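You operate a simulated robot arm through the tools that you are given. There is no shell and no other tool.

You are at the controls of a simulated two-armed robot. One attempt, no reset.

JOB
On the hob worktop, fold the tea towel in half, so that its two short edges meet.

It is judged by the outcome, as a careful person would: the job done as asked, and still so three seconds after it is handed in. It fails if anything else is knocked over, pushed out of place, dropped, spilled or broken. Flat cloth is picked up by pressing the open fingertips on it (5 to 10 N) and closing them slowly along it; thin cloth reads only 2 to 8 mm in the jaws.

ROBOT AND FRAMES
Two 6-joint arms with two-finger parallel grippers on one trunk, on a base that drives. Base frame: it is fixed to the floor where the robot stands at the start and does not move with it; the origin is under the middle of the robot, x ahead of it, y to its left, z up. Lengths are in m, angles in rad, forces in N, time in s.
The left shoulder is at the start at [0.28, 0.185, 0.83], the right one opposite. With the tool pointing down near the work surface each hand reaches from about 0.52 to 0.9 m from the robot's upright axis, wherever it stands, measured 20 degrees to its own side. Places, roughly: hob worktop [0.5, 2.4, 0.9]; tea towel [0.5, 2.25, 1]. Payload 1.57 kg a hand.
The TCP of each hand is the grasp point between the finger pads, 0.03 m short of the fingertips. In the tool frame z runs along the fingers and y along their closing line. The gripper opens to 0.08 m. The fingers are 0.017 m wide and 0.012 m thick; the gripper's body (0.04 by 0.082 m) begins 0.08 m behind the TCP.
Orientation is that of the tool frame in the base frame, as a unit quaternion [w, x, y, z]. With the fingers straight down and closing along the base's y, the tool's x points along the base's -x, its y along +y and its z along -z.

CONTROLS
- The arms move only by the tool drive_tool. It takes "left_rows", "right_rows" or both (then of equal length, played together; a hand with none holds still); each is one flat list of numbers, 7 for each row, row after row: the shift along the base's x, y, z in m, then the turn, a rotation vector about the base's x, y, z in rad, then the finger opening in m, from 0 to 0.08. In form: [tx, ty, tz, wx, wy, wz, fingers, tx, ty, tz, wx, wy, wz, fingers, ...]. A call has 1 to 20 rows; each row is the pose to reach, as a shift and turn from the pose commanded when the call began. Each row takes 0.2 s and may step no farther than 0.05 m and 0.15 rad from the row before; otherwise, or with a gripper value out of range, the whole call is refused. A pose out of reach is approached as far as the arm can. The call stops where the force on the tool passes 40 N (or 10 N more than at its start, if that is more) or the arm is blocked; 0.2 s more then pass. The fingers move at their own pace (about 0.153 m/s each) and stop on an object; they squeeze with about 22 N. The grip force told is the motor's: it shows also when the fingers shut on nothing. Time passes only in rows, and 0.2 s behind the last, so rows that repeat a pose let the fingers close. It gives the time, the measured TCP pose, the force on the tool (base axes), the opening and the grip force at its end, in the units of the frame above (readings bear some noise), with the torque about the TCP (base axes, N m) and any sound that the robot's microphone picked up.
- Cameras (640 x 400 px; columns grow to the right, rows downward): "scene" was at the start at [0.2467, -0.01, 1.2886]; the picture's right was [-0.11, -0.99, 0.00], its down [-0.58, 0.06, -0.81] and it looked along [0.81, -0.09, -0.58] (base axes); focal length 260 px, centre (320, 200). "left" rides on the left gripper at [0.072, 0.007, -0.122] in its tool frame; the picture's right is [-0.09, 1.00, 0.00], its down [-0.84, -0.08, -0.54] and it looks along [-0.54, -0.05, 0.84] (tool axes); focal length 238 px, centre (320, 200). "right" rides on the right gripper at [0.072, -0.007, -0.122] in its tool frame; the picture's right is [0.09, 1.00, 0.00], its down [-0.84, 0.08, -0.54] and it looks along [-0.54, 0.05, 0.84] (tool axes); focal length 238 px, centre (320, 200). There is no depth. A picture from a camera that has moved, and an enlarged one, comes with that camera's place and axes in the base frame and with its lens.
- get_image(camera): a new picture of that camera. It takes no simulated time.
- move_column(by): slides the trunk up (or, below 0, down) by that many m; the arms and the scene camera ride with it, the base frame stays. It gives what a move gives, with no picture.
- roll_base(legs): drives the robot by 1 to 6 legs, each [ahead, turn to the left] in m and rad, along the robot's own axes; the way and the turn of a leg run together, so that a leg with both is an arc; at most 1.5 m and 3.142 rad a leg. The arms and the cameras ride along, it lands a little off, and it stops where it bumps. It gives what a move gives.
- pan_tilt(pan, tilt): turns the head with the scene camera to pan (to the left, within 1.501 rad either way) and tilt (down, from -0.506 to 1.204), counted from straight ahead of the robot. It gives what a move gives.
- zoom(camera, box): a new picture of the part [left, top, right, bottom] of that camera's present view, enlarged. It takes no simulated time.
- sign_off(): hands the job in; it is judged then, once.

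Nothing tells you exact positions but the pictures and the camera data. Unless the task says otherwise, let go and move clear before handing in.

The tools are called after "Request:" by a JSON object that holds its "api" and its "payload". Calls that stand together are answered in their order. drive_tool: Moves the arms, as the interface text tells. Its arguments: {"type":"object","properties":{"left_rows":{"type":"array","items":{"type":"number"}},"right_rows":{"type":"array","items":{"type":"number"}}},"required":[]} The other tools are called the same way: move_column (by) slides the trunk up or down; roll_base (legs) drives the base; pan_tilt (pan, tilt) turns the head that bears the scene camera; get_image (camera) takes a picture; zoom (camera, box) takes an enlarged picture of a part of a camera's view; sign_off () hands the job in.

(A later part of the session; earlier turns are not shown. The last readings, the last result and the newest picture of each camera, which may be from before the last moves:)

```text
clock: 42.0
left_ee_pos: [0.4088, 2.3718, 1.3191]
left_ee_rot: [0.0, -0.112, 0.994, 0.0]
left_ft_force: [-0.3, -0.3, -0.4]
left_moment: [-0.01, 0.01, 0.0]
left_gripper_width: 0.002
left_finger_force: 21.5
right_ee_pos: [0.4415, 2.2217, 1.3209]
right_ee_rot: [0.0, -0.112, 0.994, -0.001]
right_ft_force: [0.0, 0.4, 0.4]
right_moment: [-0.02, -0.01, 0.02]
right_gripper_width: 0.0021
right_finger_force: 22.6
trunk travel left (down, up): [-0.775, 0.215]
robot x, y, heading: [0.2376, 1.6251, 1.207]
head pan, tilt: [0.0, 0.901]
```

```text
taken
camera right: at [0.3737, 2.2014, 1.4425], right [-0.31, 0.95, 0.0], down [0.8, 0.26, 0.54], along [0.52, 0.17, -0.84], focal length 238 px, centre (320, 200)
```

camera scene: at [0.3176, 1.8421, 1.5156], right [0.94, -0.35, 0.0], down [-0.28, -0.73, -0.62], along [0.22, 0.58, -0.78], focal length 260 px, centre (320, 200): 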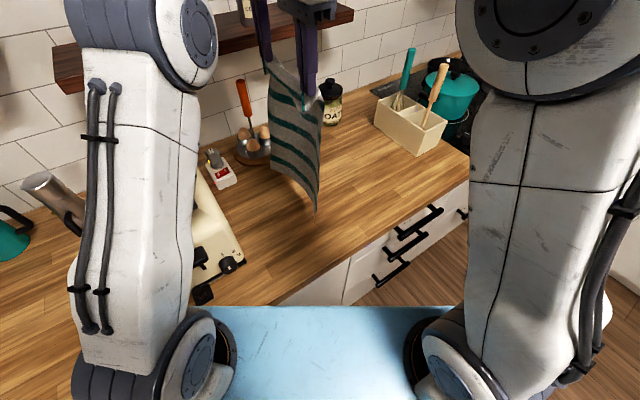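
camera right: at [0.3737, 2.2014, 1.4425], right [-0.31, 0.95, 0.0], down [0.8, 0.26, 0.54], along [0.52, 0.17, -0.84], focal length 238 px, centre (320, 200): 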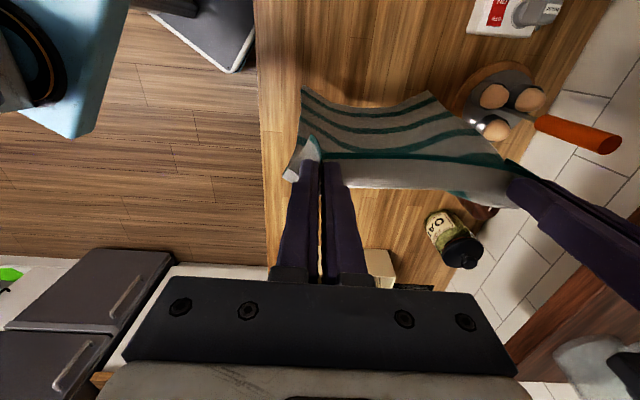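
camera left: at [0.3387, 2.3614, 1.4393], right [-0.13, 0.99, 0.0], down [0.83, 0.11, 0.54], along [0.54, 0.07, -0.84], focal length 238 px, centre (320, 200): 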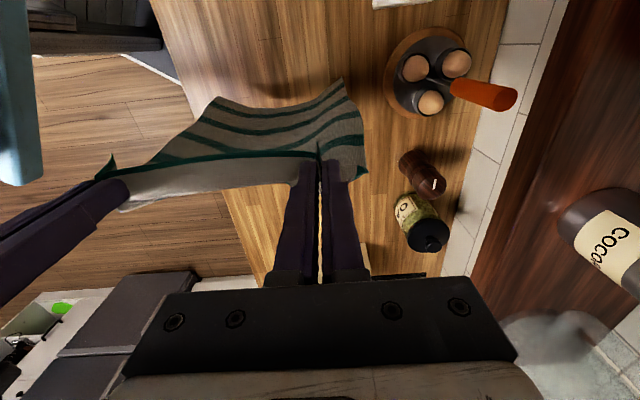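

The towel hangs cleanly from both hands. I turn it about its middle so that its held edge is square to me, over the free spot right of the toaster.

Request:
{"api": "drive_tool", "payload": {"left_rows": [-0.0091, -0.0154, 0, 0, 0, 0.1238, 0, -0.0177, -0.0325, 0, 0, 0, 0.2475, 0, -0.0257, -0.0508, 0, 0, 0, 0.3713, 0, -0.0331, -0.0699, 0, 0, 0, 0.495, 0, -0.0397, -0.0899, 0, 0, 0, 0.6188, 0, -0.0454, -0.1107, 0, 0, 0, 0.7425, 0, -0.0502, -0.1322, 0, 0, 0, 0.8663, 0, -0.0539, -0.1542, 0, 0, 0, 0.99, 0, -0.0539, -0.1542, 0, 0, 0, 0.99, 0, -0.0539, -0.1542, 0, 0, 0, 0.99, 0, -0.0539, -0.1542, 0, 0, 0, 0.99, 0], "right_rows": [0.0097, -0.0106, 0, 0, 0, 0.1238, 0, 0.0187, -0.0201, 0, 0, 0, 0.2475, 0, 0.0271, -0.0286, 0, 0, 0, 0.3713, 0, 0.0349, -0.0361, 0, 0, 0, 0.495, 0, 0.0419, -0.0427, 0, 0, 0, 0.6188, 0, 0.048, -0.0485, 0, 0, 0, 0.7425, 0, 0.0532, -0.0538, 0, 0, 0, 0.8663, 0, 0.0573, -0.0584, 0, 0, 0, 0.99, 0, 0.0573, -0.0584, 0, 0, 0, 0.99, 0, 0.0573, -0.0584, 0, 0, 0, 0.99, 0, 0.0573, -0.0584, 0, 0, 0, 0.99, 0]}}

Request:
{"api": "get_image", "payload": {"camera": "scene"}}

Request:
{"api": "get_image", "payload": {"camera": "left"}}

Request:
{"api": "get_image", "payload": {"camera": "right"}}

```text
clock: 44.4
left_ee_pos: [0.3565, 2.2168, 1.3191]
left_ee_rot: [0.0, -0.57, 0.821, 0.0]
left_ft_force: [0.6, -0.1, 0.2]
left_moment: [0.01, -0.01, -0.01]
left_gripper_width: 0.0021
left_finger_force: 22.1
right_ee_pos: [0.5005, 2.1635, 1.3192]
right_ee_rot: [0.0, -0.571, 0.821, 0.0]
right_ft_force: [-0.1, 0.3, -0.2]
right_moment: [0.02, -0.01, -0.04]
right_gripper_width: 0.0019
right_finger_force: 21.9
trunk travel left (down, up): [-0.775, 0.215]
robot x, y, heading: [0.2348, 1.6205, 1.21]
head pan, tilt: [0.0, 0.901]
```

```text
taken
camera scene: at [0.3178, 1.8422, 1.5156], right [0.94, -0.35, 0.0], down [-0.28, -0.73, -0.62], along [0.22, 0.58, -0.78], focal length 260 px, centre (320, 200)
```

scene: 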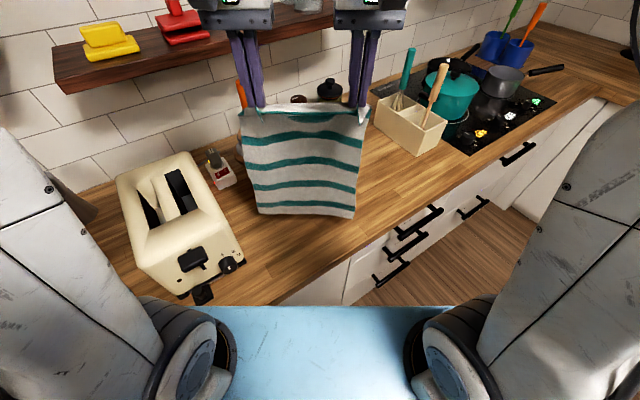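

```text
taken
camera left: at [0.327, 2.1518, 1.4403], right [-0.9, 0.43, 0.0], down [0.36, 0.76, 0.54], along [0.23, 0.49, -0.84], focal length 238 px, centre (320, 200)
```

left: 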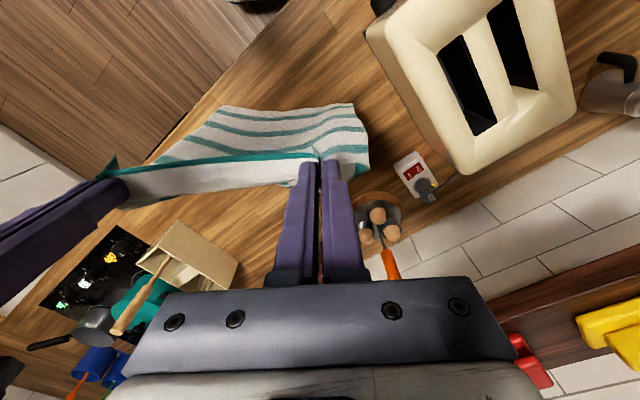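

```text
taken
camera right: at [0.4823, 2.0946, 1.4411], right [-0.97, 0.26, 0.0], down [0.22, 0.81, 0.54], along [0.14, 0.52, -0.84], focal length 238 px, centre (320, 200)
```

right: 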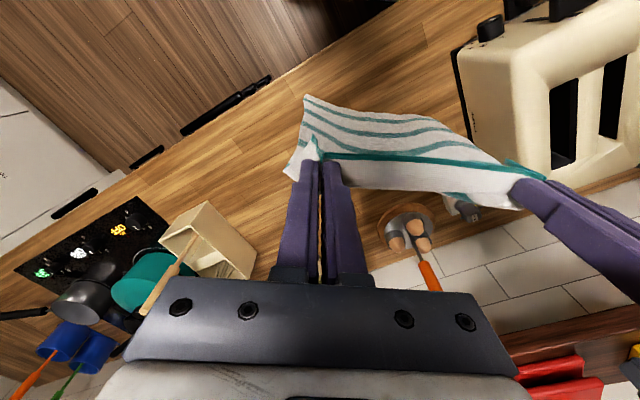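

The towel now hangs square to me with a clear view. I pull back 2 cm and lower it until the free edge just touches the worktop.

Request:
{"api": "drive_tool", "payload": {"left_rows": [-0.0035, -0.0094, -0.01, 0, 0, 0, 0, -0.007, -0.0187, -0.02, 0, 0, 0, 0, -0.007, -0.0187, -0.03, 0, 0, 0, 0, -0.007, -0.0187, -0.038, 0, 0, 0, 0, -0.007, -0.0187, -0.038, 0, 0, 0, 0, -0.007, -0.0187, -0.038, 0, 0, 0, 0], "right_rows": [-0.0035, -0.0094, -0.01, 0, 0, 0, 0, -0.007, -0.0187, -0.02, 0, 0, 0, 0, -0.007, -0.0187, -0.03, 0, 0, 0, 0, -0.007, -0.0187, -0.038, 0, 0, 0, 0, -0.007, -0.0187, -0.038, 0, 0, 0, 0, -0.007, -0.0187, -0.038, 0, 0, 0, 0]}}

Request:
{"api": "get_image", "payload": {"camera": "scene"}}

Request:
{"api": "get_image", "payload": {"camera": "left"}}

```text
clock: 45.8
left_ee_pos: [0.3479, 2.1988, 1.2796]
left_ee_rot: [0.0, -0.571, 0.821, -0.001]
left_ft_force: [0.7, 0.5, -0.3]
left_moment: [-0.02, 0.02, -0.05]
left_gripper_width: 0.0021
left_finger_force: 22.5
right_ee_pos: [0.4924, 2.1447, 1.2803]
right_ee_rot: [0.0, -0.57, 0.822, 0.0]
right_ft_force: [-1.4, 0.2, -0.2]
right_moment: [0.0, -0.01, -0.03]
right_gripper_width: 0.0018
right_finger_force: 22.0
trunk travel left (down, up): [-0.775, 0.215]
robot x, y, heading: [0.2353, 1.619, 1.21]
head pan, tilt: [0.0, 0.901]
```

```text
taken
camera scene: at [0.3179, 1.8421, 1.5156], right [0.94, -0.35, 0.0], down [-0.28, -0.73, -0.62], along [0.22, 0.58, -0.78], focal length 260 px, centre (320, 200)
```

scene: 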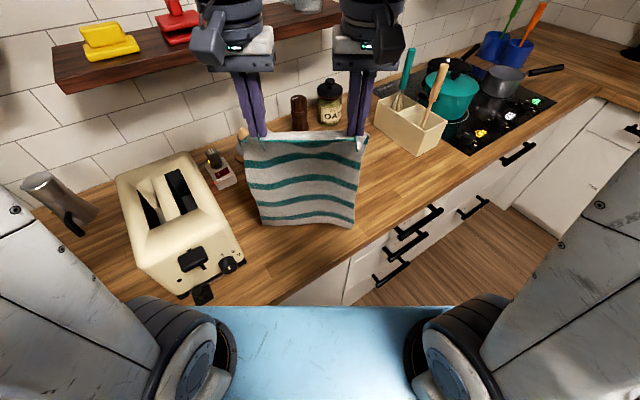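

```text
taken
camera left: at [0.3187, 2.1335, 1.4007], right [-0.9, 0.43, 0.0], down [0.36, 0.76, 0.54], along [0.24, 0.49, -0.84], focal length 238 px, centre (320, 200)
```

left: 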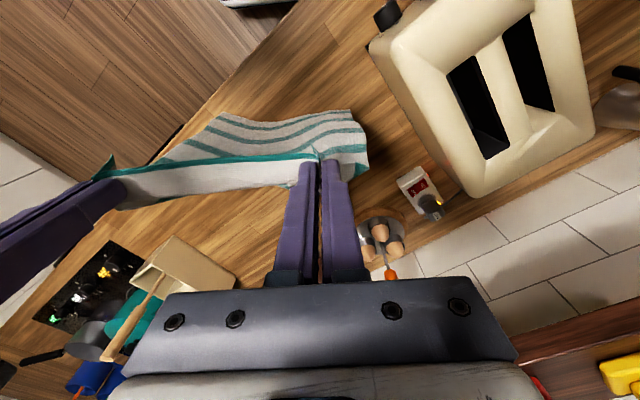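

The free edge is at the worktop surface about 5 cm in from the front, and the cloth bows gently away from me. I now lay the lower half down by moving forward as I lower, halfway first.

Request:
{"api": "drive_tool", "payload": {"left_rows": [0, 0, -0.01, 0, 0, 0, 0, 0.0035, 0.0094, -0.02, 0, 0, 0, 0, 0.0099, 0.0262, -0.035, 0, 0, 0, 0, 0.0162, 0.0431, -0.05, 0, 0, 0, 0, 0.0225, 0.0599, -0.066, 0, 0, 0, 0, 0.0289, 0.0768, -0.082, 0, 0, 0, 0, 0.0352, 0.0936, -0.098, 0, 0, 0, 0, 0.0352, 0.0936, -0.098, 0, 0, 0, 0], "right_rows": [0, 0, -0.01, 0, 0, 0, 0, 0.0035, 0.0094, -0.02, 0, 0, 0, 0, 0.0099, 0.0262, -0.035, 0, 0, 0, 0, 0.0162, 0.0431, -0.05, 0, 0, 0, 0, 0.0225, 0.0599, -0.066, 0, 0, 0, 0, 0.0289, 0.0768, -0.082, 0, 0, 0, 0, 0.0352, 0.0936, -0.098, 0, 0, 0, 0, 0.0352, 0.0936, -0.098, 0, 0, 0, 0]}}

Request:
{"api": "get_image", "payload": {"camera": "scene"}}

Request:
{"api": "get_image", "payload": {"camera": "left"}}

Request:
{"api": "get_image", "payload": {"camera": "right"}}

```text
clock: 47.6
left_ee_pos: [0.3821, 2.2945, 1.1807]
left_ee_rot: [-0.001, -0.571, 0.821, 0.0]
left_ft_force: [-0.2, 0.1, -0.5]
left_moment: [-0.03, -0.03, -0.04]
left_gripper_width: 0.0022
left_finger_force: 21.6
right_ee_pos: [0.5264, 2.2382, 1.1826]
right_ee_rot: [0.0, -0.571, 0.821, 0.0]
right_ft_force: [-0.2, 0.3, -0.1]
right_moment: [0.03, 0.05, -0.03]
right_gripper_width: 0.0021
right_finger_force: 21.9
trunk travel left (down, up): [-0.775, 0.215]
robot x, y, heading: [0.2336, 1.6214, 1.206]
head pan, tilt: [0.0, 0.901]
```

```text
taken
camera scene: at [0.3182, 1.8425, 1.5155], right [0.94, -0.35, 0.0], down [-0.28, -0.73, -0.62], along [0.22, 0.58, -0.78], focal length 260 px, centre (320, 200)
```

scene: 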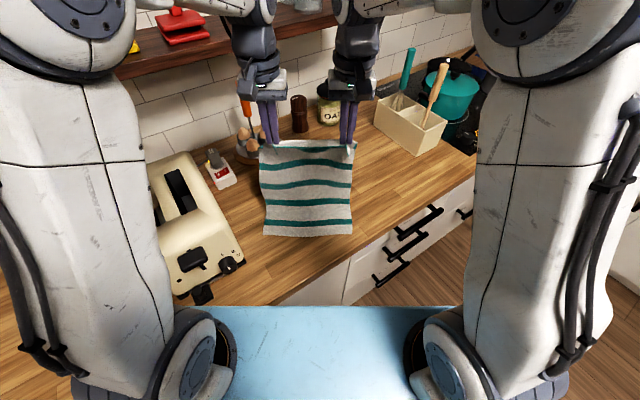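

```text
taken
camera left: at [0.353, 2.2285, 1.3024], right [-0.9, 0.43, 0.0], down [0.36, 0.76, 0.54], along [0.24, 0.49, -0.84], focal length 238 px, centre (320, 200)
```

left: 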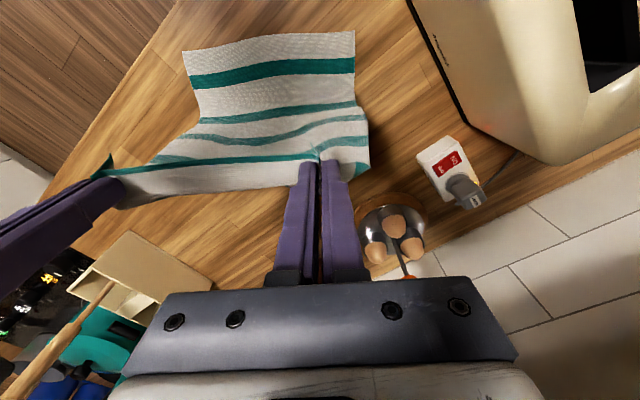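

```text
taken
camera right: at [0.5093, 2.1693, 1.304], right [-0.97, 0.26, 0.0], down [0.22, 0.81, 0.54], along [0.14, 0.52, -0.84], focal length 238 px, centre (320, 200)
```

right: 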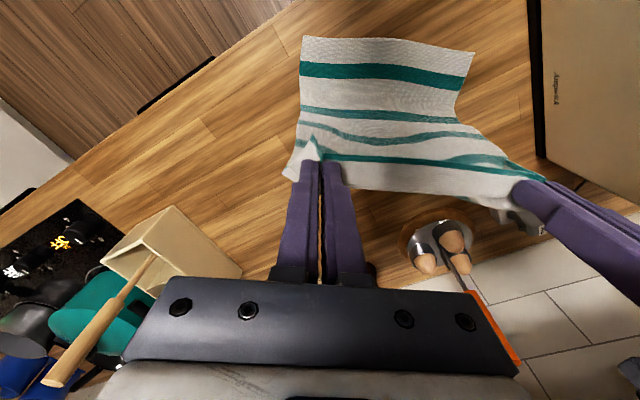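

The lower half is laying down flat, free edge now at about 0.60 m ahead of me and square. I continue forward until half the towel is down.

Request:
{"api": "drive_tool", "payload": {"left_rows": [0.0056, 0.015, -0.013, 0, 0, 0, 0, 0.0113, 0.03, -0.026, 0, 0, 0, 0, 0.0169, 0.0449, -0.04, 0, 0, 0, 0, 0.0225, 0.0599, -0.053, 0, 0, 0, 0, 0.0282, 0.0749, -0.066, 0, 0, 0, 0, 0.031, 0.0824, -0.074, 0, 0, 0, 0, 0.031, 0.0824, -0.074, 0, 0, 0, 0], "right_rows": [0.0056, 0.015, -0.013, 0, 0, 0, 0, 0.0113, 0.03, -0.026, 0, 0, 0, 0, 0.0169, 0.0449, -0.04, 0, 0, 0, 0, 0.0225, 0.0599, -0.053, 0, 0, 0, 0, 0.0282, 0.0749, -0.066, 0, 0, 0, 0, 0.031, 0.0824, -0.074, 0, 0, 0, 0, 0.031, 0.0824, -0.074, 0, 0, 0, 0]}}

Request:
{"api": "get_image", "payload": {"camera": "scene"}}

Request:
{"api": "get_image", "payload": {"camera": "left"}}

Request:
{"api": "get_image", "payload": {"camera": "right"}}

```text
clock: 49.2
left_ee_pos: [0.4136, 2.3759, 1.1085]
left_ee_rot: [0.001, -0.571, 0.821, 0.001]
left_ft_force: [1.6, -0.4, -0.2]
left_moment: [-0.06, -0.03, -0.04]
left_gripper_width: 0.0023
left_finger_force: 22.3
right_ee_pos: [0.5584, 2.3216, 1.1091]
right_ee_rot: [0.001, -0.57, 0.822, 0.0]
right_ft_force: [-0.5, 0.4, 0.5]
right_moment: [-0.03, 0.04, -0.04]
right_gripper_width: 0.0022
right_finger_force: 21.9
trunk travel left (down, up): [-0.775, 0.215]
robot x, y, heading: [0.2389, 1.6228, 1.207]
head pan, tilt: [0.0, 0.901]
```

```text
taken
camera scene: at [0.3181, 1.8424, 1.5155], right [0.94, -0.35, 0.0], down [-0.28, -0.73, -0.62], along [0.22, 0.58, -0.78], focal length 260 px, centre (320, 200)
```

scene: 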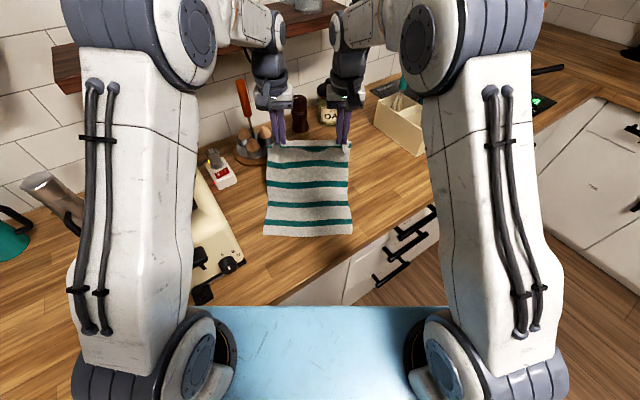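

```text
taken
camera left: at [0.3833, 2.3109, 1.2295], right [-0.9, 0.43, 0.0], down [0.36, 0.76, 0.54], along [0.24, 0.49, -0.84], focal length 238 px, centre (320, 200)
```

left: 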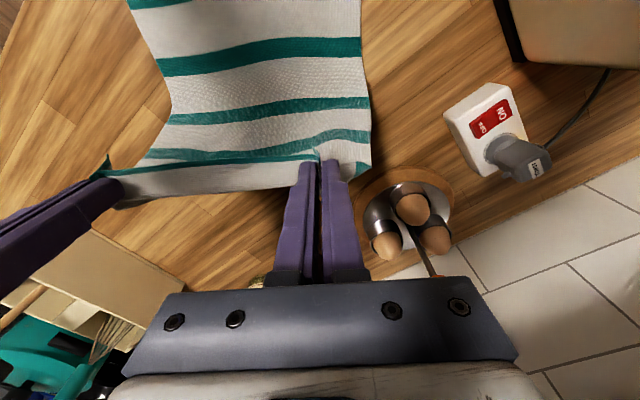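

```text
taken
camera right: at [0.5403, 2.2517, 1.2314], right [-0.97, 0.26, 0.0], down [0.22, 0.81, 0.54], along [0.14, 0.52, -0.84], focal length 238 px, centre (320, 200)
```

right: 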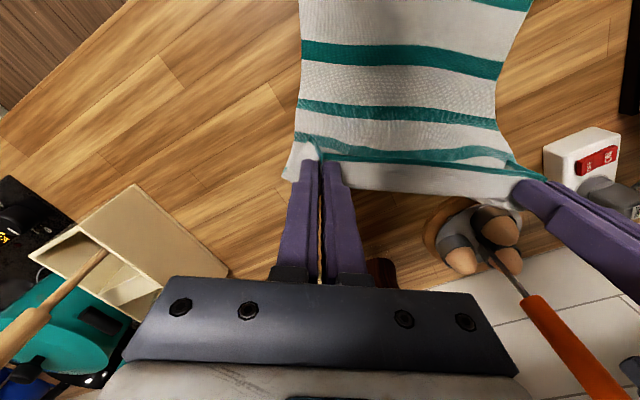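

The free edge stayed put while half the towel is down and the other half rises to my hands. Before folding back I measure the free edge precisely.

Request:
{"api": "zoom", "payload": {"camera": "scene", "box": [228, 130, 388, 250]}}

```text
3.33 times, centred on (308, 190) of scene
camera zoom: at [0.3181, 1.8424, 1.5155], right [0.94, -0.35, 0.0], down [-0.28, -0.73, -0.62], along [0.22, 0.58, -0.78], focal length 867 px, centre (360, 233)
```

zoom: 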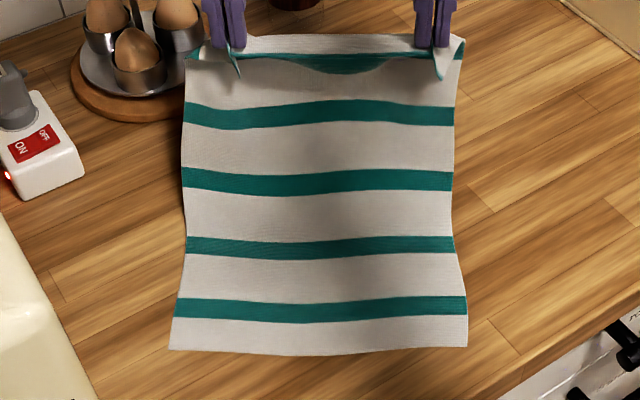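

The free edge lies at about 0.595 m ahead, from 0.153 left to 0.087 right of my axis; my held edge is about 7 mm too far right. I fold the raised half back toward me along an arc, correcting that, and pause partway.

Request:
{"api": "drive_tool", "payload": {"left_rows": [-0.0071, -0.0171, -0.005, 0, 0, 0, 0, -0.0147, -0.0356, -0.012, 0, 0, 0, 0, -0.0223, -0.0542, -0.021, 0, 0, 0, 0, -0.0291, -0.0708, -0.032, 0, 0, 0, 0, -0.0357, -0.0864, -0.045, 0, 0, 0, 0, -0.0418, -0.1012, -0.06, 0, 0, 0, 0, -0.0474, -0.1141, -0.076, 0, 0, 0, 0, -0.0524, -0.1261, -0.093, 0, 0, 0, 0, -0.0524, -0.1261, -0.093, 0, 0, 0, 0], "right_rows": [-0.0071, -0.0171, -0.005, 0, 0, 0, 0, -0.0147, -0.0356, -0.012, 0, 0, 0, 0, -0.0223, -0.0542, -0.021, 0, 0, 0, 0, -0.0291, -0.0708, -0.032, 0, 0, 0, 0, -0.0357, -0.0864, -0.045, 0, 0, 0, 0, -0.0418, -0.1012, -0.06, 0, 0, 0, 0, -0.0474, -0.1141, -0.076, 0, 0, 0, 0, -0.0524, -0.1261, -0.093, 0, 0, 0, 0, -0.0524, -0.1261, -0.093, 0, 0, 0, 0]}}

Request:
{"api": "get_image", "payload": {"camera": "scene"}}

Request:
{"api": "get_image", "payload": {"camera": "left"}}

Request:
{"api": "get_image", "payload": {"camera": "right"}}

```text
clock: 51.2
left_ee_pos: [0.3605, 2.2475, 1.0168]
left_ee_rot: [0.0, -0.571, 0.821, 0.0]
left_ft_force: [1.4, 0.2, 0.7]
left_moment: [-0.02, 0.01, 0.01]
left_gripper_width: 0.0021
left_finger_force: 21.7
right_ee_pos: [0.5064, 2.1948, 1.0156]
right_ee_rot: [0.0, -0.57, 0.821, 0.0]
right_ft_force: [-0.9, 0.6, 0.7]
right_moment: [0.03, 0.05, -0.02]
right_gripper_width: 0.0023
right_finger_force: 22.1
trunk travel left (down, up): [-0.775, 0.215]
robot x, y, heading: [0.2316, 1.6251, 1.207]
head pan, tilt: [0.0, 0.901]
```

```text
taken
camera scene: at [0.3181, 1.8422, 1.5156], right [0.94, -0.35, 0.0], down [-0.28, -0.73, -0.62], along [0.22, 0.58, -0.78], focal length 260 px, centre (320, 200)
```

scene: 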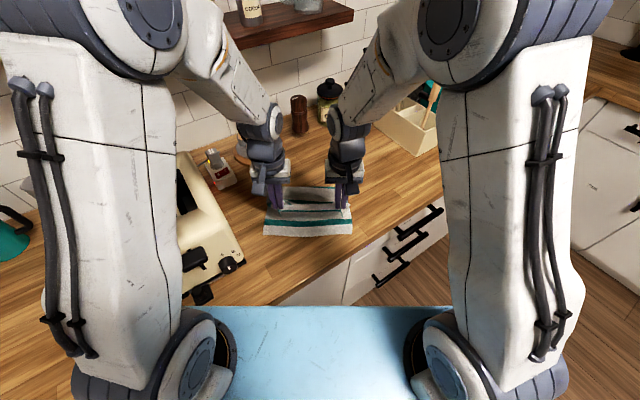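

```text
taken
camera left: at [0.3306, 2.1829, 1.1379], right [-0.9, 0.43, 0.0], down [0.36, 0.76, 0.54], along [0.24, 0.49, -0.84], focal length 238 px, centre (320, 200)
```

left: 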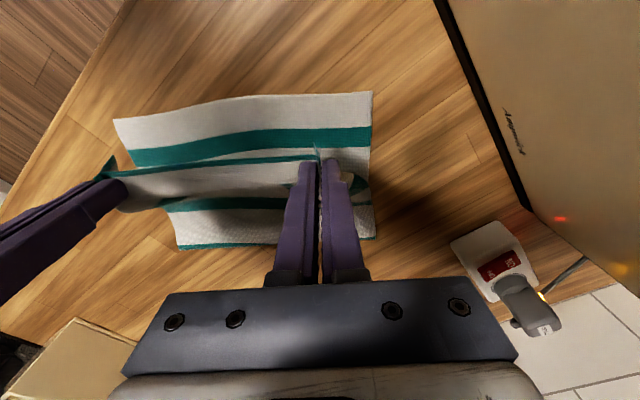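

```text
taken
camera right: at [0.4884, 2.1255, 1.1376], right [-0.97, 0.26, 0.0], down [0.22, 0.81, 0.54], along [0.14, 0.52, -0.84], focal length 238 px, centre (320, 200)
```

right: 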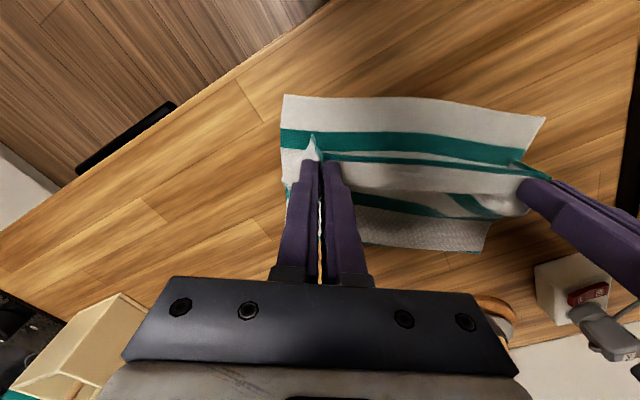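

The fold is forming well, lower layer undisturbed. I continue the arc to just above the free edge.

Request:
{"api": "drive_tool", "payload": {"left_rows": [-0.0042, -0.0091, -0.017, 0, 0, 0, 0, -0.0075, -0.0164, -0.033, 0, 0, 0, 0, -0.0098, -0.0209, -0.047, 0, 0, 0, 0, -0.0107, -0.0216, -0.057, 0, 0, 0, 0, -0.0107, -0.0216, -0.057, 0, 0, 0, 0], "right_rows": [-0.0042, -0.0091, -0.017, 0, 0, 0, 0, -0.0075, -0.0164, -0.033, 0, 0, 0, 0, -0.0098, -0.0209, -0.047, 0, 0, 0, 0, -0.0107, -0.0216, -0.057, 0, 0, 0, 0, -0.0107, -0.0216, -0.057, 0, 0, 0, 0]}}

Request:
{"api": "zoom", "payload": {"camera": "scene", "box": [228, 150, 388, 250]}}

Request:
{"api": "get_image", "payload": {"camera": "left"}}

Request:
{"api": "get_image", "payload": {"camera": "right"}}

```text
clock: 52.4
left_ee_pos: [0.3502, 2.2262, 0.958]
left_ee_rot: [0.0, -0.571, 0.821, 0.0]
left_ft_force: [0.5, 0.3, 0.6]
left_moment: [-0.01, -0.05, 0.0]
left_gripper_width: 0.0023
left_finger_force: 22.2
right_ee_pos: [0.4947, 2.1723, 0.9594]
right_ee_rot: [0.0, -0.571, 0.821, -0.001]
right_ft_force: [0.0, 0.2, 0.7]
right_moment: [0.04, 0.04, 0.0]
right_gripper_width: 0.0021
right_finger_force: 21.9
trunk travel left (down, up): [-0.775, 0.215]
robot x, y, heading: [0.2353, 1.6228, 1.208]
head pan, tilt: [0.0, 0.901]
```

```text
4.00 times, centred on (308, 200) of scene
camera zoom: at [0.3182, 1.8423, 1.5156], right [0.94, -0.35, 0.0], down [-0.28, -0.73, -0.62], along [0.22, 0.58, -0.78], focal length 1040 px, centre (368, 200)
```

zoom: 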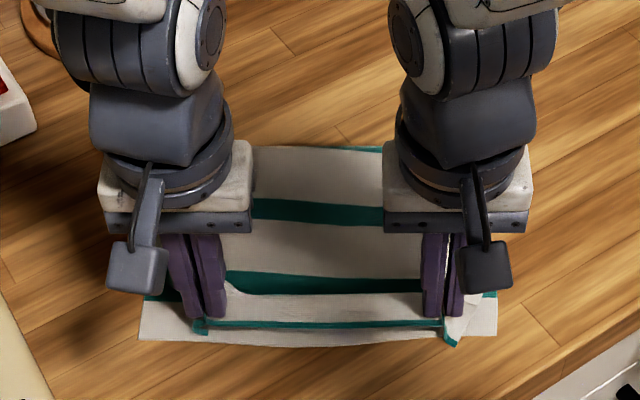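

```text
taken
camera left: at [0.3208, 2.1623, 1.0797], right [-0.9, 0.43, 0.0], down [0.36, 0.76, 0.54], along [0.23, 0.49, -0.84], focal length 238 px, centre (320, 200)
```

left: 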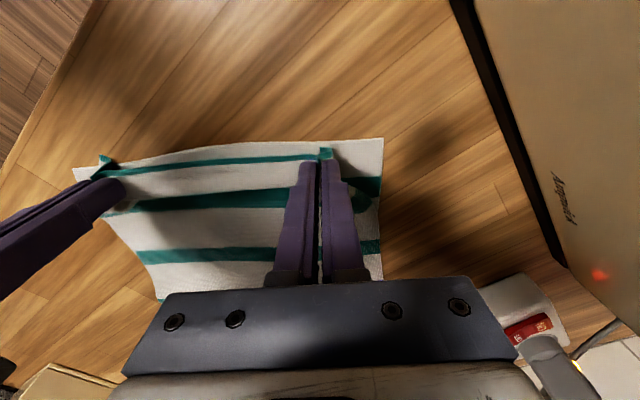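

```text
taken
camera right: at [0.4779, 2.1035, 1.0809], right [-0.97, 0.26, 0.0], down [0.22, 0.81, 0.54], along [0.14, 0.52, -0.84], focal length 238 px, centre (320, 200)
```

right: 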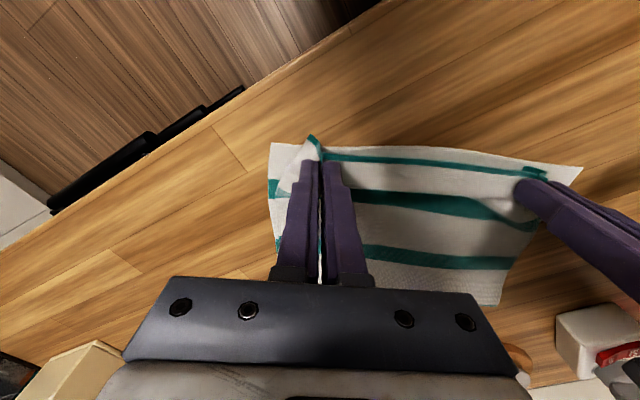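

The held hem now sits a few millimetres from the lower free edge and about 1.5 cm above it. I lower it onto the lower layer, nudging it 3 mm towards me.

Request:
{"api": "drive_tool", "payload": {"left_rows": [-0.0005, -0.0014, -0.004, 0, 0, 0, 0, -0.001, -0.0028, -0.009, 0, 0, 0, 0, -0.001, -0.0028, -0.011, 0, 0, 0, 0, -0.001, -0.0028, -0.011, 0, 0, 0, 0], "right_rows": [-0.0005, -0.0014, -0.004, 0, 0, 0, 0, -0.001, -0.0028, -0.009, 0, 0, 0, 0, -0.001, -0.0028, -0.011, 0, 0, 0, 0, -0.001, -0.0028, -0.011, 0, 0, 0, 0]}}

Request:
{"api": "zoom", "payload": {"camera": "scene", "box": [228, 150, 388, 250]}}

```text
clock: 53.4
left_ee_pos: [0.349, 2.2252, 0.9488]
left_ee_rot: [-0.001, -0.571, 0.821, 0.0]
left_ft_force: [-0.3, -1.2, -0.3]
left_moment: [-0.01, -0.01, -0.02]
left_gripper_width: 0.0022
left_finger_force: 21.9
right_ee_pos: [0.494, 2.1703, 0.9487]
right_ee_rot: [0.0, -0.57, 0.821, 0.0]
right_ft_force: [-0.6, -0.6, 0.4]
right_moment: [0.01, -0.01, -0.02]
right_gripper_width: 0.002
right_finger_force: 22.0
trunk travel left (down, up): [-0.775, 0.215]
robot x, y, heading: [0.2394, 1.6228, 1.209]
head pan, tilt: [0.0, 0.901]
```

```text
4.00 times, centred on (308, 200) of scene
camera zoom: at [0.3181, 1.8422, 1.5156], right [0.94, -0.35, 0.0], down [-0.28, -0.73, -0.62], along [0.22, 0.58, -0.78], focal length 1040 px, centre (368, 200)
```

zoom: 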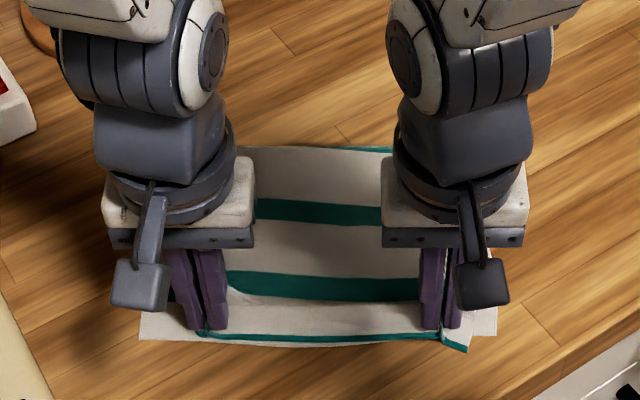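

The hem now practically coincides with the free edge. I press down to light contact before letting go.

Request:
{"api": "drive_tool", "payload": {"left_rows": [0, 0, -0.002, 0, 0, 0, 0, 0, 0, -0.003, 0, 0, 0, 0, 0, 0, -0.003, 0, 0, 0, 0], "right_rows": [0, 0, -0.002, 0, 0, 0, 0, 0, 0, -0.003, 0, 0, 0, 0, 0, 0, -0.003, 0, 0, 0, 0]}}

```text
clock: 54.2
left_ee_pos: [0.3505, 2.2252, 0.9451]
left_ee_rot: [-0.001, -0.571, 0.821, 0.0]
left_ft_force: [0.7, -0.5, 1.7]
left_moment: [-0.02, 0.01, -0.03]
left_gripper_width: 0.002
left_finger_force: 22.1
right_ee_pos: [0.4954, 2.1713, 0.944]
right_ee_rot: [0.0, -0.57, 0.822, 0.0]
right_ft_force: [0.4, 0.0, 0.2]
right_moment: [0.02, 0.03, 0.0]
right_gripper_width: 0.0021
right_finger_force: 22.3
trunk travel left (down, up): [-0.775, 0.215]
robot x, y, heading: [0.2368, 1.6228, 1.209]
head pan, tilt: [0.0, 0.901]
```

Contact is just beginning on the left. I go down another 1.5 mm.

Request:
{"api": "drive_tool", "payload": {"left_rows": [0, 0, -0.001, 0, 0, 0, 0, 0, 0, -0.0012, 0, 0, 0, 0, 0, 0, -0.0012, 0, 0, 0, 0], "right_rows": [0, 0, -0.001, 0, 0, 0, 0, 0, 0, -0.0018, 0, 0, 0, 0, 0, 0, -0.0018, 0, 0, 0, 0]}}

```text
clock: 55.0
left_ee_pos: [0.3504, 2.2254, 0.9442]
left_ee_rot: [0.0, -0.571, 0.821, 0.001]
left_ft_force: [0.5, -0.3, 4.3]
left_moment: [0.04, -0.03, 0.0]
left_gripper_width: 0.002
left_finger_force: 21.8
right_ee_pos: [0.4945, 2.17, 0.9448]
right_ee_rot: [0.0, -0.571, 0.821, 0.0]
right_ft_force: [0.2, -0.1, 0.6]
right_moment: [0.03, 0.02, -0.01]
right_gripper_width: 0.0023
right_finger_force: 22.0
trunk travel left (down, up): [-0.775, 0.215]
robot x, y, heading: [0.2316, 1.622, 1.207]
head pan, tilt: [0.0, 0.901]
```

Left presses 4 N; the right needs another millimetre or so.

Request:
{"api": "drive_tool", "payload": {"left_rows": [0, 0, 0, 0, 0, 0, 0, 0, 0, 0, 0, 0, 0, 0], "right_rows": [0, 0, -0.001, 0, 0, 0, 0, 0, 0, -0.0012, 0, 0, 0, 0]}}

```text
clock: 55.6
left_ee_pos: [0.35, 2.2235, 0.9436]
left_ee_rot: [0.0, -0.571, 0.821, 0.0]
left_ft_force: [1.8, 1.0, 3.4]
left_moment: [0.04, -0.02, -0.03]
left_gripper_width: 0.0022
left_finger_force: 22.1
right_ee_pos: [0.4945, 2.1705, 0.9424]
right_ee_rot: [0.0, -0.571, 0.821, 0.0]
right_ft_force: [-0.2, 0.6, 3.0]
right_moment: [0.02, 0.04, -0.04]
right_gripper_width: 0.0023
right_finger_force: 21.6
trunk travel left (down, up): [-0.775, 0.215]
robot x, y, heading: [0.2326, 1.6239, 1.208]
head pan, tilt: [0.0, 0.901]
```

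Both hands press lightly (3–4 N). I now open slowly while shifting each hand outward, so the inner fingers stay put and the outer fingers spread the gathered corners back out.

Request:
{"api": "drive_tool", "payload": {"left_rows": [0, 0, 0, 0, 0, 0, 0.003, -0.0016, 0.0006, 0, 0, 0, 0, 0.006, -0.0033, 0.0012, 0, 0, 0, 0, 0.0095, -0.0049, 0.0018, 0, 0, 0, 0, 0.013, -0.0066, 0.0025, 0, 0, 0, 0, 0.0165, -0.0082, 0.0031, 0, 0, 0, 0, 0.02, -0.0098, 0.0037, 0, 0, 0, 0, 0.0235, -0.0115, 0.0043, 0, 0, 0, 0, 0.027, -0.0131, 0.0049, 0, 0, 0, 0, 0.0305, -0.0147, 0.0055, 0, 0, 0, 0, 0.034, -0.0164, 0.0062, 0, 0, 0, 0, 0.0375, -0.018, 0.0068, 0, 0, 0, 0, 0.041, -0.018, 0.0068, 0, 0, 0, 0, 0.041], "right_rows": [0, 0, 0, 0, 0, 0, 0.003, 0.0012, -0.0004, 0, 0, 0, 0, 0.0045, 0.0023, -0.0009, 0, 0, 0, 0, 0.007, 0.0035, -0.0013, 0, 0, 0, 0, 0.0095, 0.0047, -0.0018, 0, 0, 0, 0, 0.012, 0.0058, -0.0022, 0, 0, 0, 0, 0.0145, 0.007, -0.0026, 0, 0, 0, 0, 0.017, 0.0082, -0.0031, 0, 0, 0, 0, 0.0195, 0.0094, -0.0035, 0, 0, 0, 0, 0.022, 0.0105, -0.0039, 0, 0, 0, 0, 0.0245, 0.0117, -0.0044, 0, 0, 0, 0, 0.027, 0.0129, -0.0048, 0, 0, 0, 0, 0.03, 0.0129, -0.0048, 0, 0, 0, 0, 0.03]}}

Request:
{"api": "get_image", "payload": {"camera": "left"}}

Request:
{"api": "get_image", "payload": {"camera": "right"}}

Request:
{"api": "zoom", "payload": {"camera": "scene", "box": [228, 150, 388, 250]}}

```text
clock: 58.4
left_ee_pos: [0.3317, 2.2315, 0.9433]
left_ee_rot: [-0.001, -0.571, 0.821, 0.0]
left_ft_force: [-0.4, -0.2, 0.9]
left_moment: [0.02, 0.01, 0.04]
left_gripper_width: 0.0415
left_finger_force: 0.4
right_ee_pos: [0.5077, 2.1654, 0.9435]
right_ee_rot: [0.001, -0.57, 0.821, 0.001]
right_ft_force: [-0.5, 1.2, 4.5]
right_moment: [0.04, 0.03, 0.0]
right_gripper_width: 0.0288
right_finger_force: 0.0
trunk travel left (down, up): [-0.775, 0.215]
robot x, y, heading: [0.2342, 1.6206, 1.211]
head pan, tilt: [0.0, 0.901]
```

```text
taken
camera left: at [0.3026, 2.1666, 1.0641], right [-0.9, 0.43, 0.0], down [0.36, 0.76, 0.54], along [0.24, 0.49, -0.84], focal length 238 px, centre (320, 200)
```

left: 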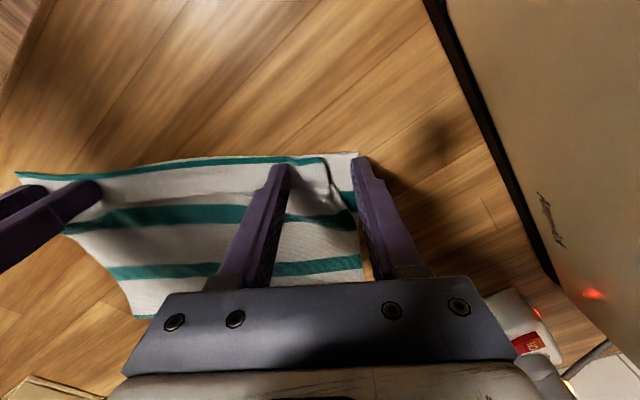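

```text
taken
camera right: at [0.4895, 2.0965, 1.0648], right [-0.97, 0.26, 0.0], down [0.22, 0.81, 0.54], along [0.14, 0.52, -0.84], focal length 238 px, centre (320, 200)
```

right: 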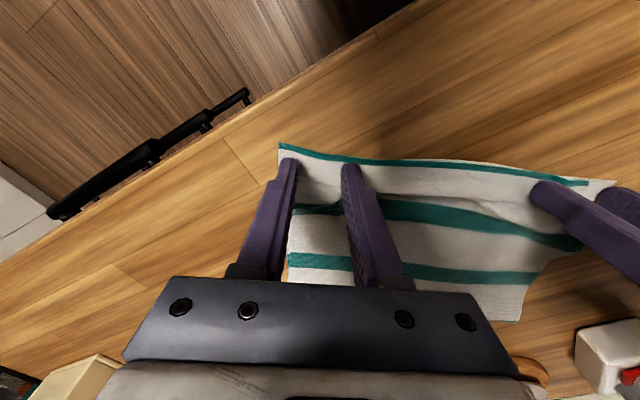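

```text
4.00 times, centred on (308, 200) of scene
camera zoom: at [0.3181, 1.8421, 1.5156], right [0.94, -0.35, 0.0], down [-0.28, -0.73, -0.62], along [0.22, 0.58, -0.78], focal length 1040 px, centre (368, 200)
```

zoom: 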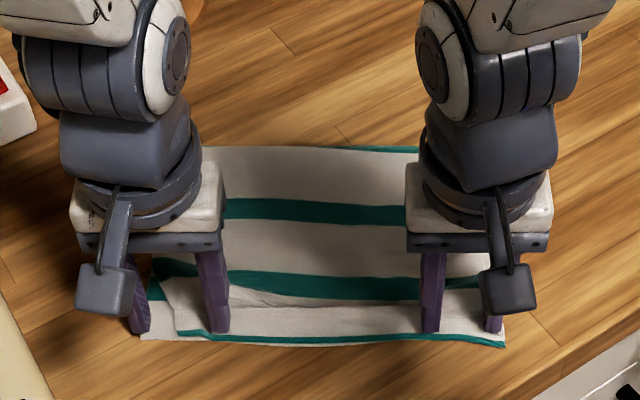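

The right corner has spread out nicely; the left corner of the top layer still sits about 3 cm inward. I lift both hands clear to look at the whole fold.

Request:
{"api": "drive_tool", "payload": {"left_rows": [0, 0, 0.004, 0, 0, 0, 0.041, 0, 0, 0.012, 0, 0, 0, 0.041, 0, 0, 0.03, 0, 0, 0, 0.041, 0, 0, 0.06, 0, 0, 0, 0.041, -0.01, -0.02, 0.1, 0, 0, 0, 0.041, -0.02, -0.04, 0.14, 0, 0, 0, 0.041, -0.03, -0.06, 0.18, 0, 0, 0, 0.041], "right_rows": [0, 0, 0.004, 0, 0, 0, 0.03, 0, 0, 0.012, 0, 0, 0, 0.03, 0, 0, 0.03, 0, 0, 0, 0.03, 0, 0, 0.06, 0, 0, 0, 0.03, 0.02, -0.01, 0.1, 0, 0, 0, 0.03, 0.05, -0.02, 0.14, 0, 0, 0, 0.03, 0.08, -0.03, 0.18, 0, 0, 0, 0.03]}}

Request:
{"api": "zoom", "payload": {"camera": "scene", "box": [228, 150, 388, 250]}}

Request:
{"api": "get_image", "payload": {"camera": "left"}}

Request:
{"api": "get_image", "payload": {"camera": "right"}}

```text
refused: row 6 steps farther than a row can; nothing moved
```

```text
4.00 times, centred on (308, 200) of scene
camera zoom: at [0.3181, 1.8421, 1.5156], right [0.94, -0.35, 0.0], down [-0.28, -0.73, -0.62], along [0.22, 0.58, -0.78], focal length 1040 px, centre (368, 200)
```

zoom: 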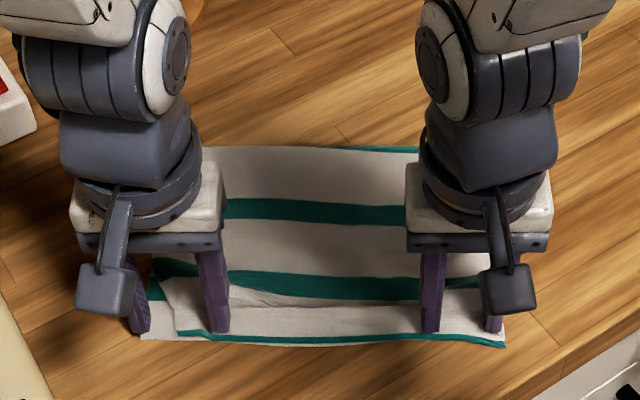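

```text
taken
camera left: at [0.3026, 2.1666, 1.0641], right [-0.9, 0.43, 0.0], down [0.36, 0.76, 0.54], along [0.24, 0.49, -0.84], focal length 238 px, centre (320, 200)
```

left: 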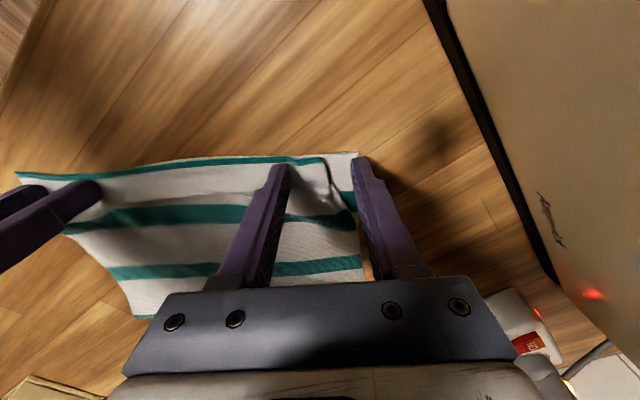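

```text
taken
camera right: at [0.4895, 2.0965, 1.0648], right [-0.97, 0.26, 0.0], down [0.22, 0.81, 0.54], along [0.14, 0.52, -0.84], focal length 238 px, centre (320, 200)
```

right: 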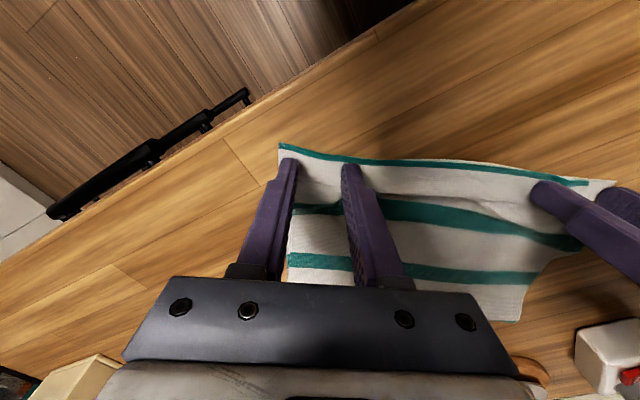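

The move was refused for too large a step, so nothing moved. I retry, lifting straight up.

Request:
{"api": "drive_tool", "payload": {"left_rows": [0, 0, 0.004, 0, 0, 0, 0.041, 0, 0, 0.012, 0, 0, 0, 0.041, 0, 0, 0.03, 0, 0, 0, 0.041, 0, 0, 0.06, 0, 0, 0, 0.041, 0, 0, 0.1, 0, 0, 0, 0.041, 0, 0, 0.14, 0, 0, 0, 0.041, 0, 0, 0.18, 0, 0, 0, 0.041], "right_rows": [0, 0, 0.004, 0, 0, 0, 0.03, 0, 0, 0.012, 0, 0, 0, 0.03, 0, 0, 0.03, 0, 0, 0, 0.03, 0, 0, 0.06, 0, 0, 0, 0.03, 0.01, -0.003, 0.1, 0, 0, 0, 0.03, 0.03, -0.01, 0.14, 0, 0, 0, 0.03, 0.05, -0.02, 0.18, 0, 0, 0, 0.03]}}

Request:
{"api": "zoom", "payload": {"camera": "scene", "box": [228, 150, 388, 250]}}

Request:
{"api": "get_image", "payload": {"camera": "left"}}

Request:
{"api": "get_image", "payload": {"camera": "right"}}

```text
clock: 60.0
left_ee_pos: [0.3325, 2.2327, 1.1231]
left_ee_rot: [0.0, -0.57, 0.822, 0.0]
left_ft_force: [0.3, 0.8, 0.1]
left_moment: [-0.04, 0.01, 0.01]
left_gripper_width: 0.0408
left_finger_force: 0.0
right_ee_pos: [0.5601, 2.1424, 1.1219]
right_ee_rot: [-0.001, -0.571, 0.821, 0.0]
right_ft_force: [-0.5, 0.2, 0.5]
right_moment: [-0.03, -0.03, -0.01]
right_gripper_width: 0.03
right_finger_force: 0.1
trunk travel left (down, up): [-0.775, 0.215]
robot x, y, heading: [0.2365, 1.6205, 1.21]
head pan, tilt: [0.0, 0.901]
```

```text
4.00 times, centred on (308, 200) of scene
camera zoom: at [0.3183, 1.8425, 1.5155], right [0.94, -0.35, 0.0], down [-0.28, -0.73, -0.62], along [0.22, 0.58, -0.78], focal length 1040 px, centre (368, 200)
```

zoom: 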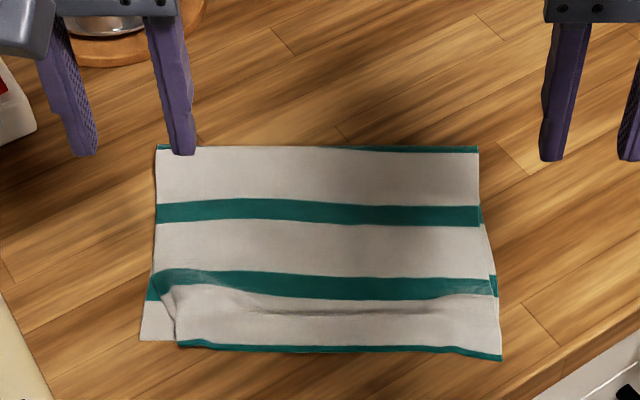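

```text
taken
camera left: at [0.3035, 2.167, 1.2439], right [-0.9, 0.43, 0.0], down [0.36, 0.76, 0.54], along [0.23, 0.49, -0.84], focal length 238 px, centre (320, 200)
```

left: 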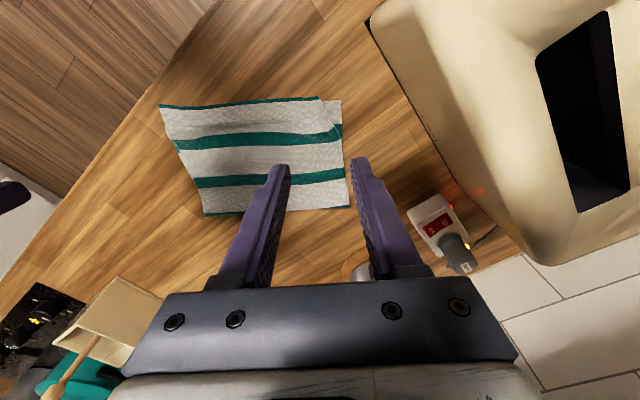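

```text
taken
camera right: at [0.5411, 2.0745, 1.2438], right [-0.97, 0.26, 0.0], down [0.22, 0.81, 0.54], along [0.14, 0.52, -0.84], focal length 238 px, centre (320, 200)
```

right: 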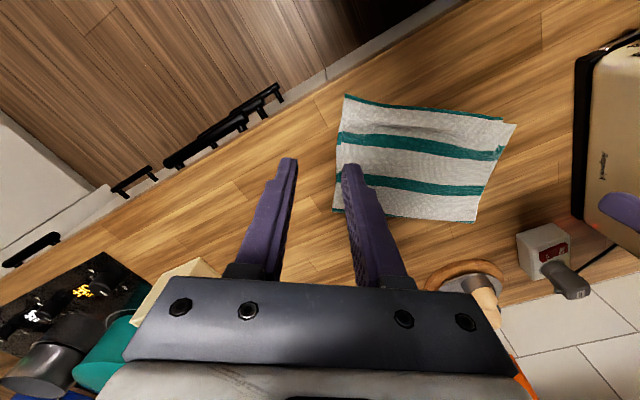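

The towel is folded in half and stays so; the hem overlaps the lower edge within about 1–2 cm, but the top-left corner is pulled in about 2.5 cm and there is a small wrinkle. I zoom on the corners to decide on tidying.

Request:
{"api": "zoom", "payload": {"camera": "right", "box": [320, 80, 528, 210]}}

Request:
{"api": "zoom", "payload": {"camera": "left", "box": [150, 80, 358, 210]}}

```text
3.08 times, centred on (424, 145) of right
camera zoom: at [0.5411, 2.0745, 1.2438], right [-0.97, 0.26, 0.0], down [0.22, 0.81, 0.54], along [0.14, 0.52, -0.84], focal length 733 px, centre (0, 369)
```

zoom: 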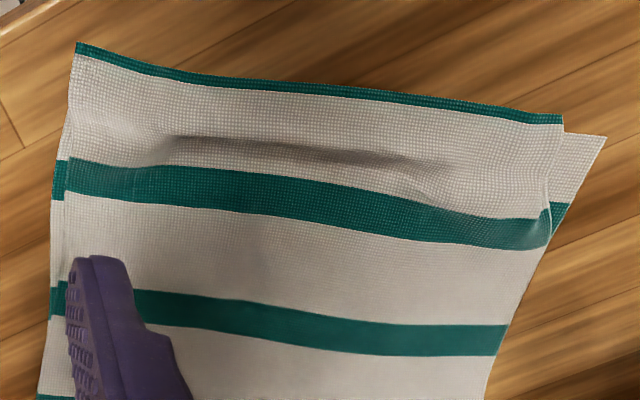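

```text
3.08 times, centred on (254, 145) of left
camera zoom: at [0.3035, 2.167, 1.2439], right [-0.9, 0.43, 0.0], down [0.36, 0.76, 0.54], along [0.23, 0.49, -0.84], focal length 733 px, centre (523, 369)
```

zoom: 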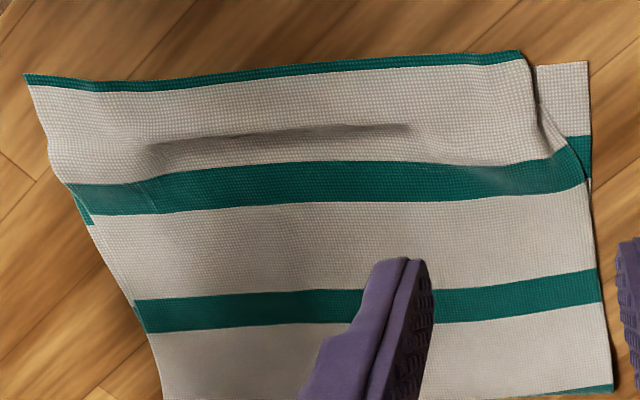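

The fold is good: hem over lower edge with stripes aligned; only the top-left corner is about 2 cm inward. I will tidy it gently with closed left fingertips: first go above that corner and down near it.

Request:
{"api": "drive_tool", "payload": {"left_rows": [0.006, -0.003, -0.02, 0, 0, 0, 0.02, 0.0116, -0.0067, -0.05, 0, 0, 0, 0, 0.0116, -0.0067, -0.09, 0, 0, 0, 0, 0.0116, -0.0067, -0.13, 0, 0, 0, 0, 0.0116, -0.0067, -0.155, 0, 0, 0, 0, 0.0116, -0.0067, -0.17, 0, 0, 0, 0, 0.0116, -0.0067, -0.17, 0, 0, 0, 0]}}

Request:
{"api": "zoom", "payload": {"camera": "left", "box": [220, 90, 428, 220]}}

Request:
{"api": "zoom", "payload": {"camera": "scene", "box": [228, 150, 388, 250]}}

```text
clock: 61.6
left_ee_pos: [0.3424, 2.2255, 0.9557]
left_ee_rot: [0.0, -0.57, 0.821, 0.001]
left_ft_force: [-0.9, -0.7, 0.5]
left_moment: [0.0, 0.01, 0.01]
left_gripper_width: 0.0001
left_finger_force: 21.3
right_ee_pos: [0.559, 2.1428, 1.1219]
right_ee_rot: [0.0, -0.571, 0.821, 0.0]
right_ft_force: [0.2, -0.1, 0.1]
right_moment: [-0.02, 0.0, 0.05]
right_gripper_width: 0.03
right_finger_force: 0.0
trunk travel left (down, up): [-0.775, 0.215]
robot x, y, heading: [0.2366, 1.6207, 1.208]
head pan, tilt: [0.0, 0.901]
```

```text
3.08 times, centred on (324, 155) of left
camera zoom: at [0.3129, 2.1606, 1.076], right [-0.9, 0.43, 0.0], down [0.36, 0.76, 0.54], along [0.23, 0.49, -0.84], focal length 733 px, centre (308, 338)
```

zoom: 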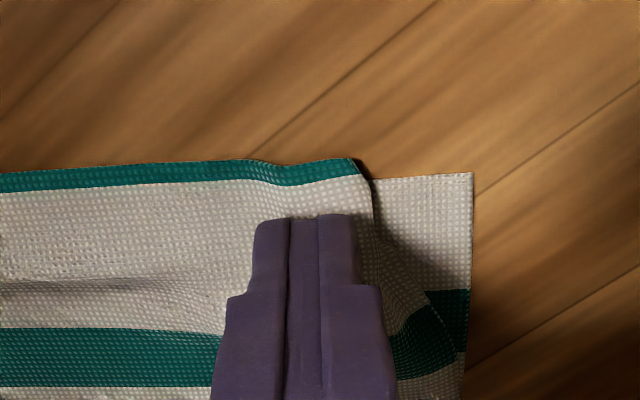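

```text
4.00 times, centred on (308, 200) of scene
camera zoom: at [0.3184, 1.8423, 1.5156], right [0.94, -0.35, 0.0], down [-0.28, -0.73, -0.62], along [0.22, 0.58, -0.78], focal length 1040 px, centre (368, 200)
```

zoom: 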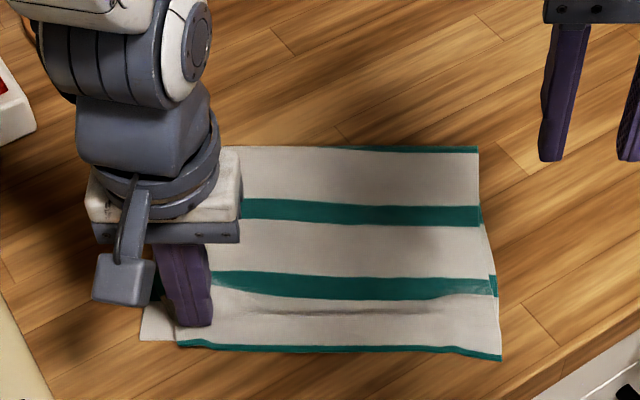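

The fingertip is right above the top layer's corner. I shift 5 mm inward and go down to light contact.

Request:
{"api": "drive_tool", "payload": {"left_rows": [0.0047, -0.0018, -0.004, 0, 0, 0, 0, 0.0047, -0.0018, -0.008, 0, 0, 0, 0, 0.0047, -0.0018, -0.01, 0, 0, 0, 0, 0.0047, -0.0018, -0.01, 0, 0, 0, 0]}}

```text
clock: 62.6
left_ee_pos: [0.3492, 2.2235, 0.9442]
left_ee_rot: [0.0, -0.571, 0.821, 0.0]
left_ft_force: [-0.5, -1.1, 0.6]
left_moment: [-0.04, 0.01, -0.02]
left_gripper_width: 0.0
left_finger_force: 21.3
right_ee_pos: [0.5592, 2.1443, 1.1214]
right_ee_rot: [0.001, -0.57, 0.822, 0.001]
right_ft_force: [-0.2, -0.3, -0.1]
right_moment: [0.01, 0.0, -0.05]
right_gripper_width: 0.0301
right_finger_force: 0.1
trunk travel left (down, up): [-0.775, 0.215]
robot x, y, heading: [0.2359, 1.6232, 1.21]
head pan, tilt: [0.0, 0.901]
```

Nearly touching. Another 1.5 mm down.

Request:
{"api": "drive_tool", "payload": {"left_rows": [0, 0, -0.001, 0, 0, 0, 0, 0, 0, -0.0015, 0, 0, 0, 0, 0, 0, -0.0015, 0, 0, 0, 0]}}

```text
clock: 63.4
left_ee_pos: [0.3485, 2.2237, 0.9421]
left_ee_rot: [0.0, -0.571, 0.821, 0.0]
left_ft_force: [-2.4, -1.4, 9.1]
left_moment: [-0.02, 0.12, 0.02]
left_gripper_width: 0.0
left_finger_force: 21.5
right_ee_pos: [0.5596, 2.1434, 1.1211]
right_ee_rot: [0.001, -0.57, 0.822, 0.0]
right_ft_force: [0.1, 0.0, 0.8]
right_moment: [0.0, -0.01, 0.0]
right_gripper_width: 0.0301
right_finger_force: 0.0
trunk travel left (down, up): [-0.775, 0.215]
robot x, y, heading: [0.2341, 1.6195, 1.209]
head pan, tilt: [0.0, 0.901]
```

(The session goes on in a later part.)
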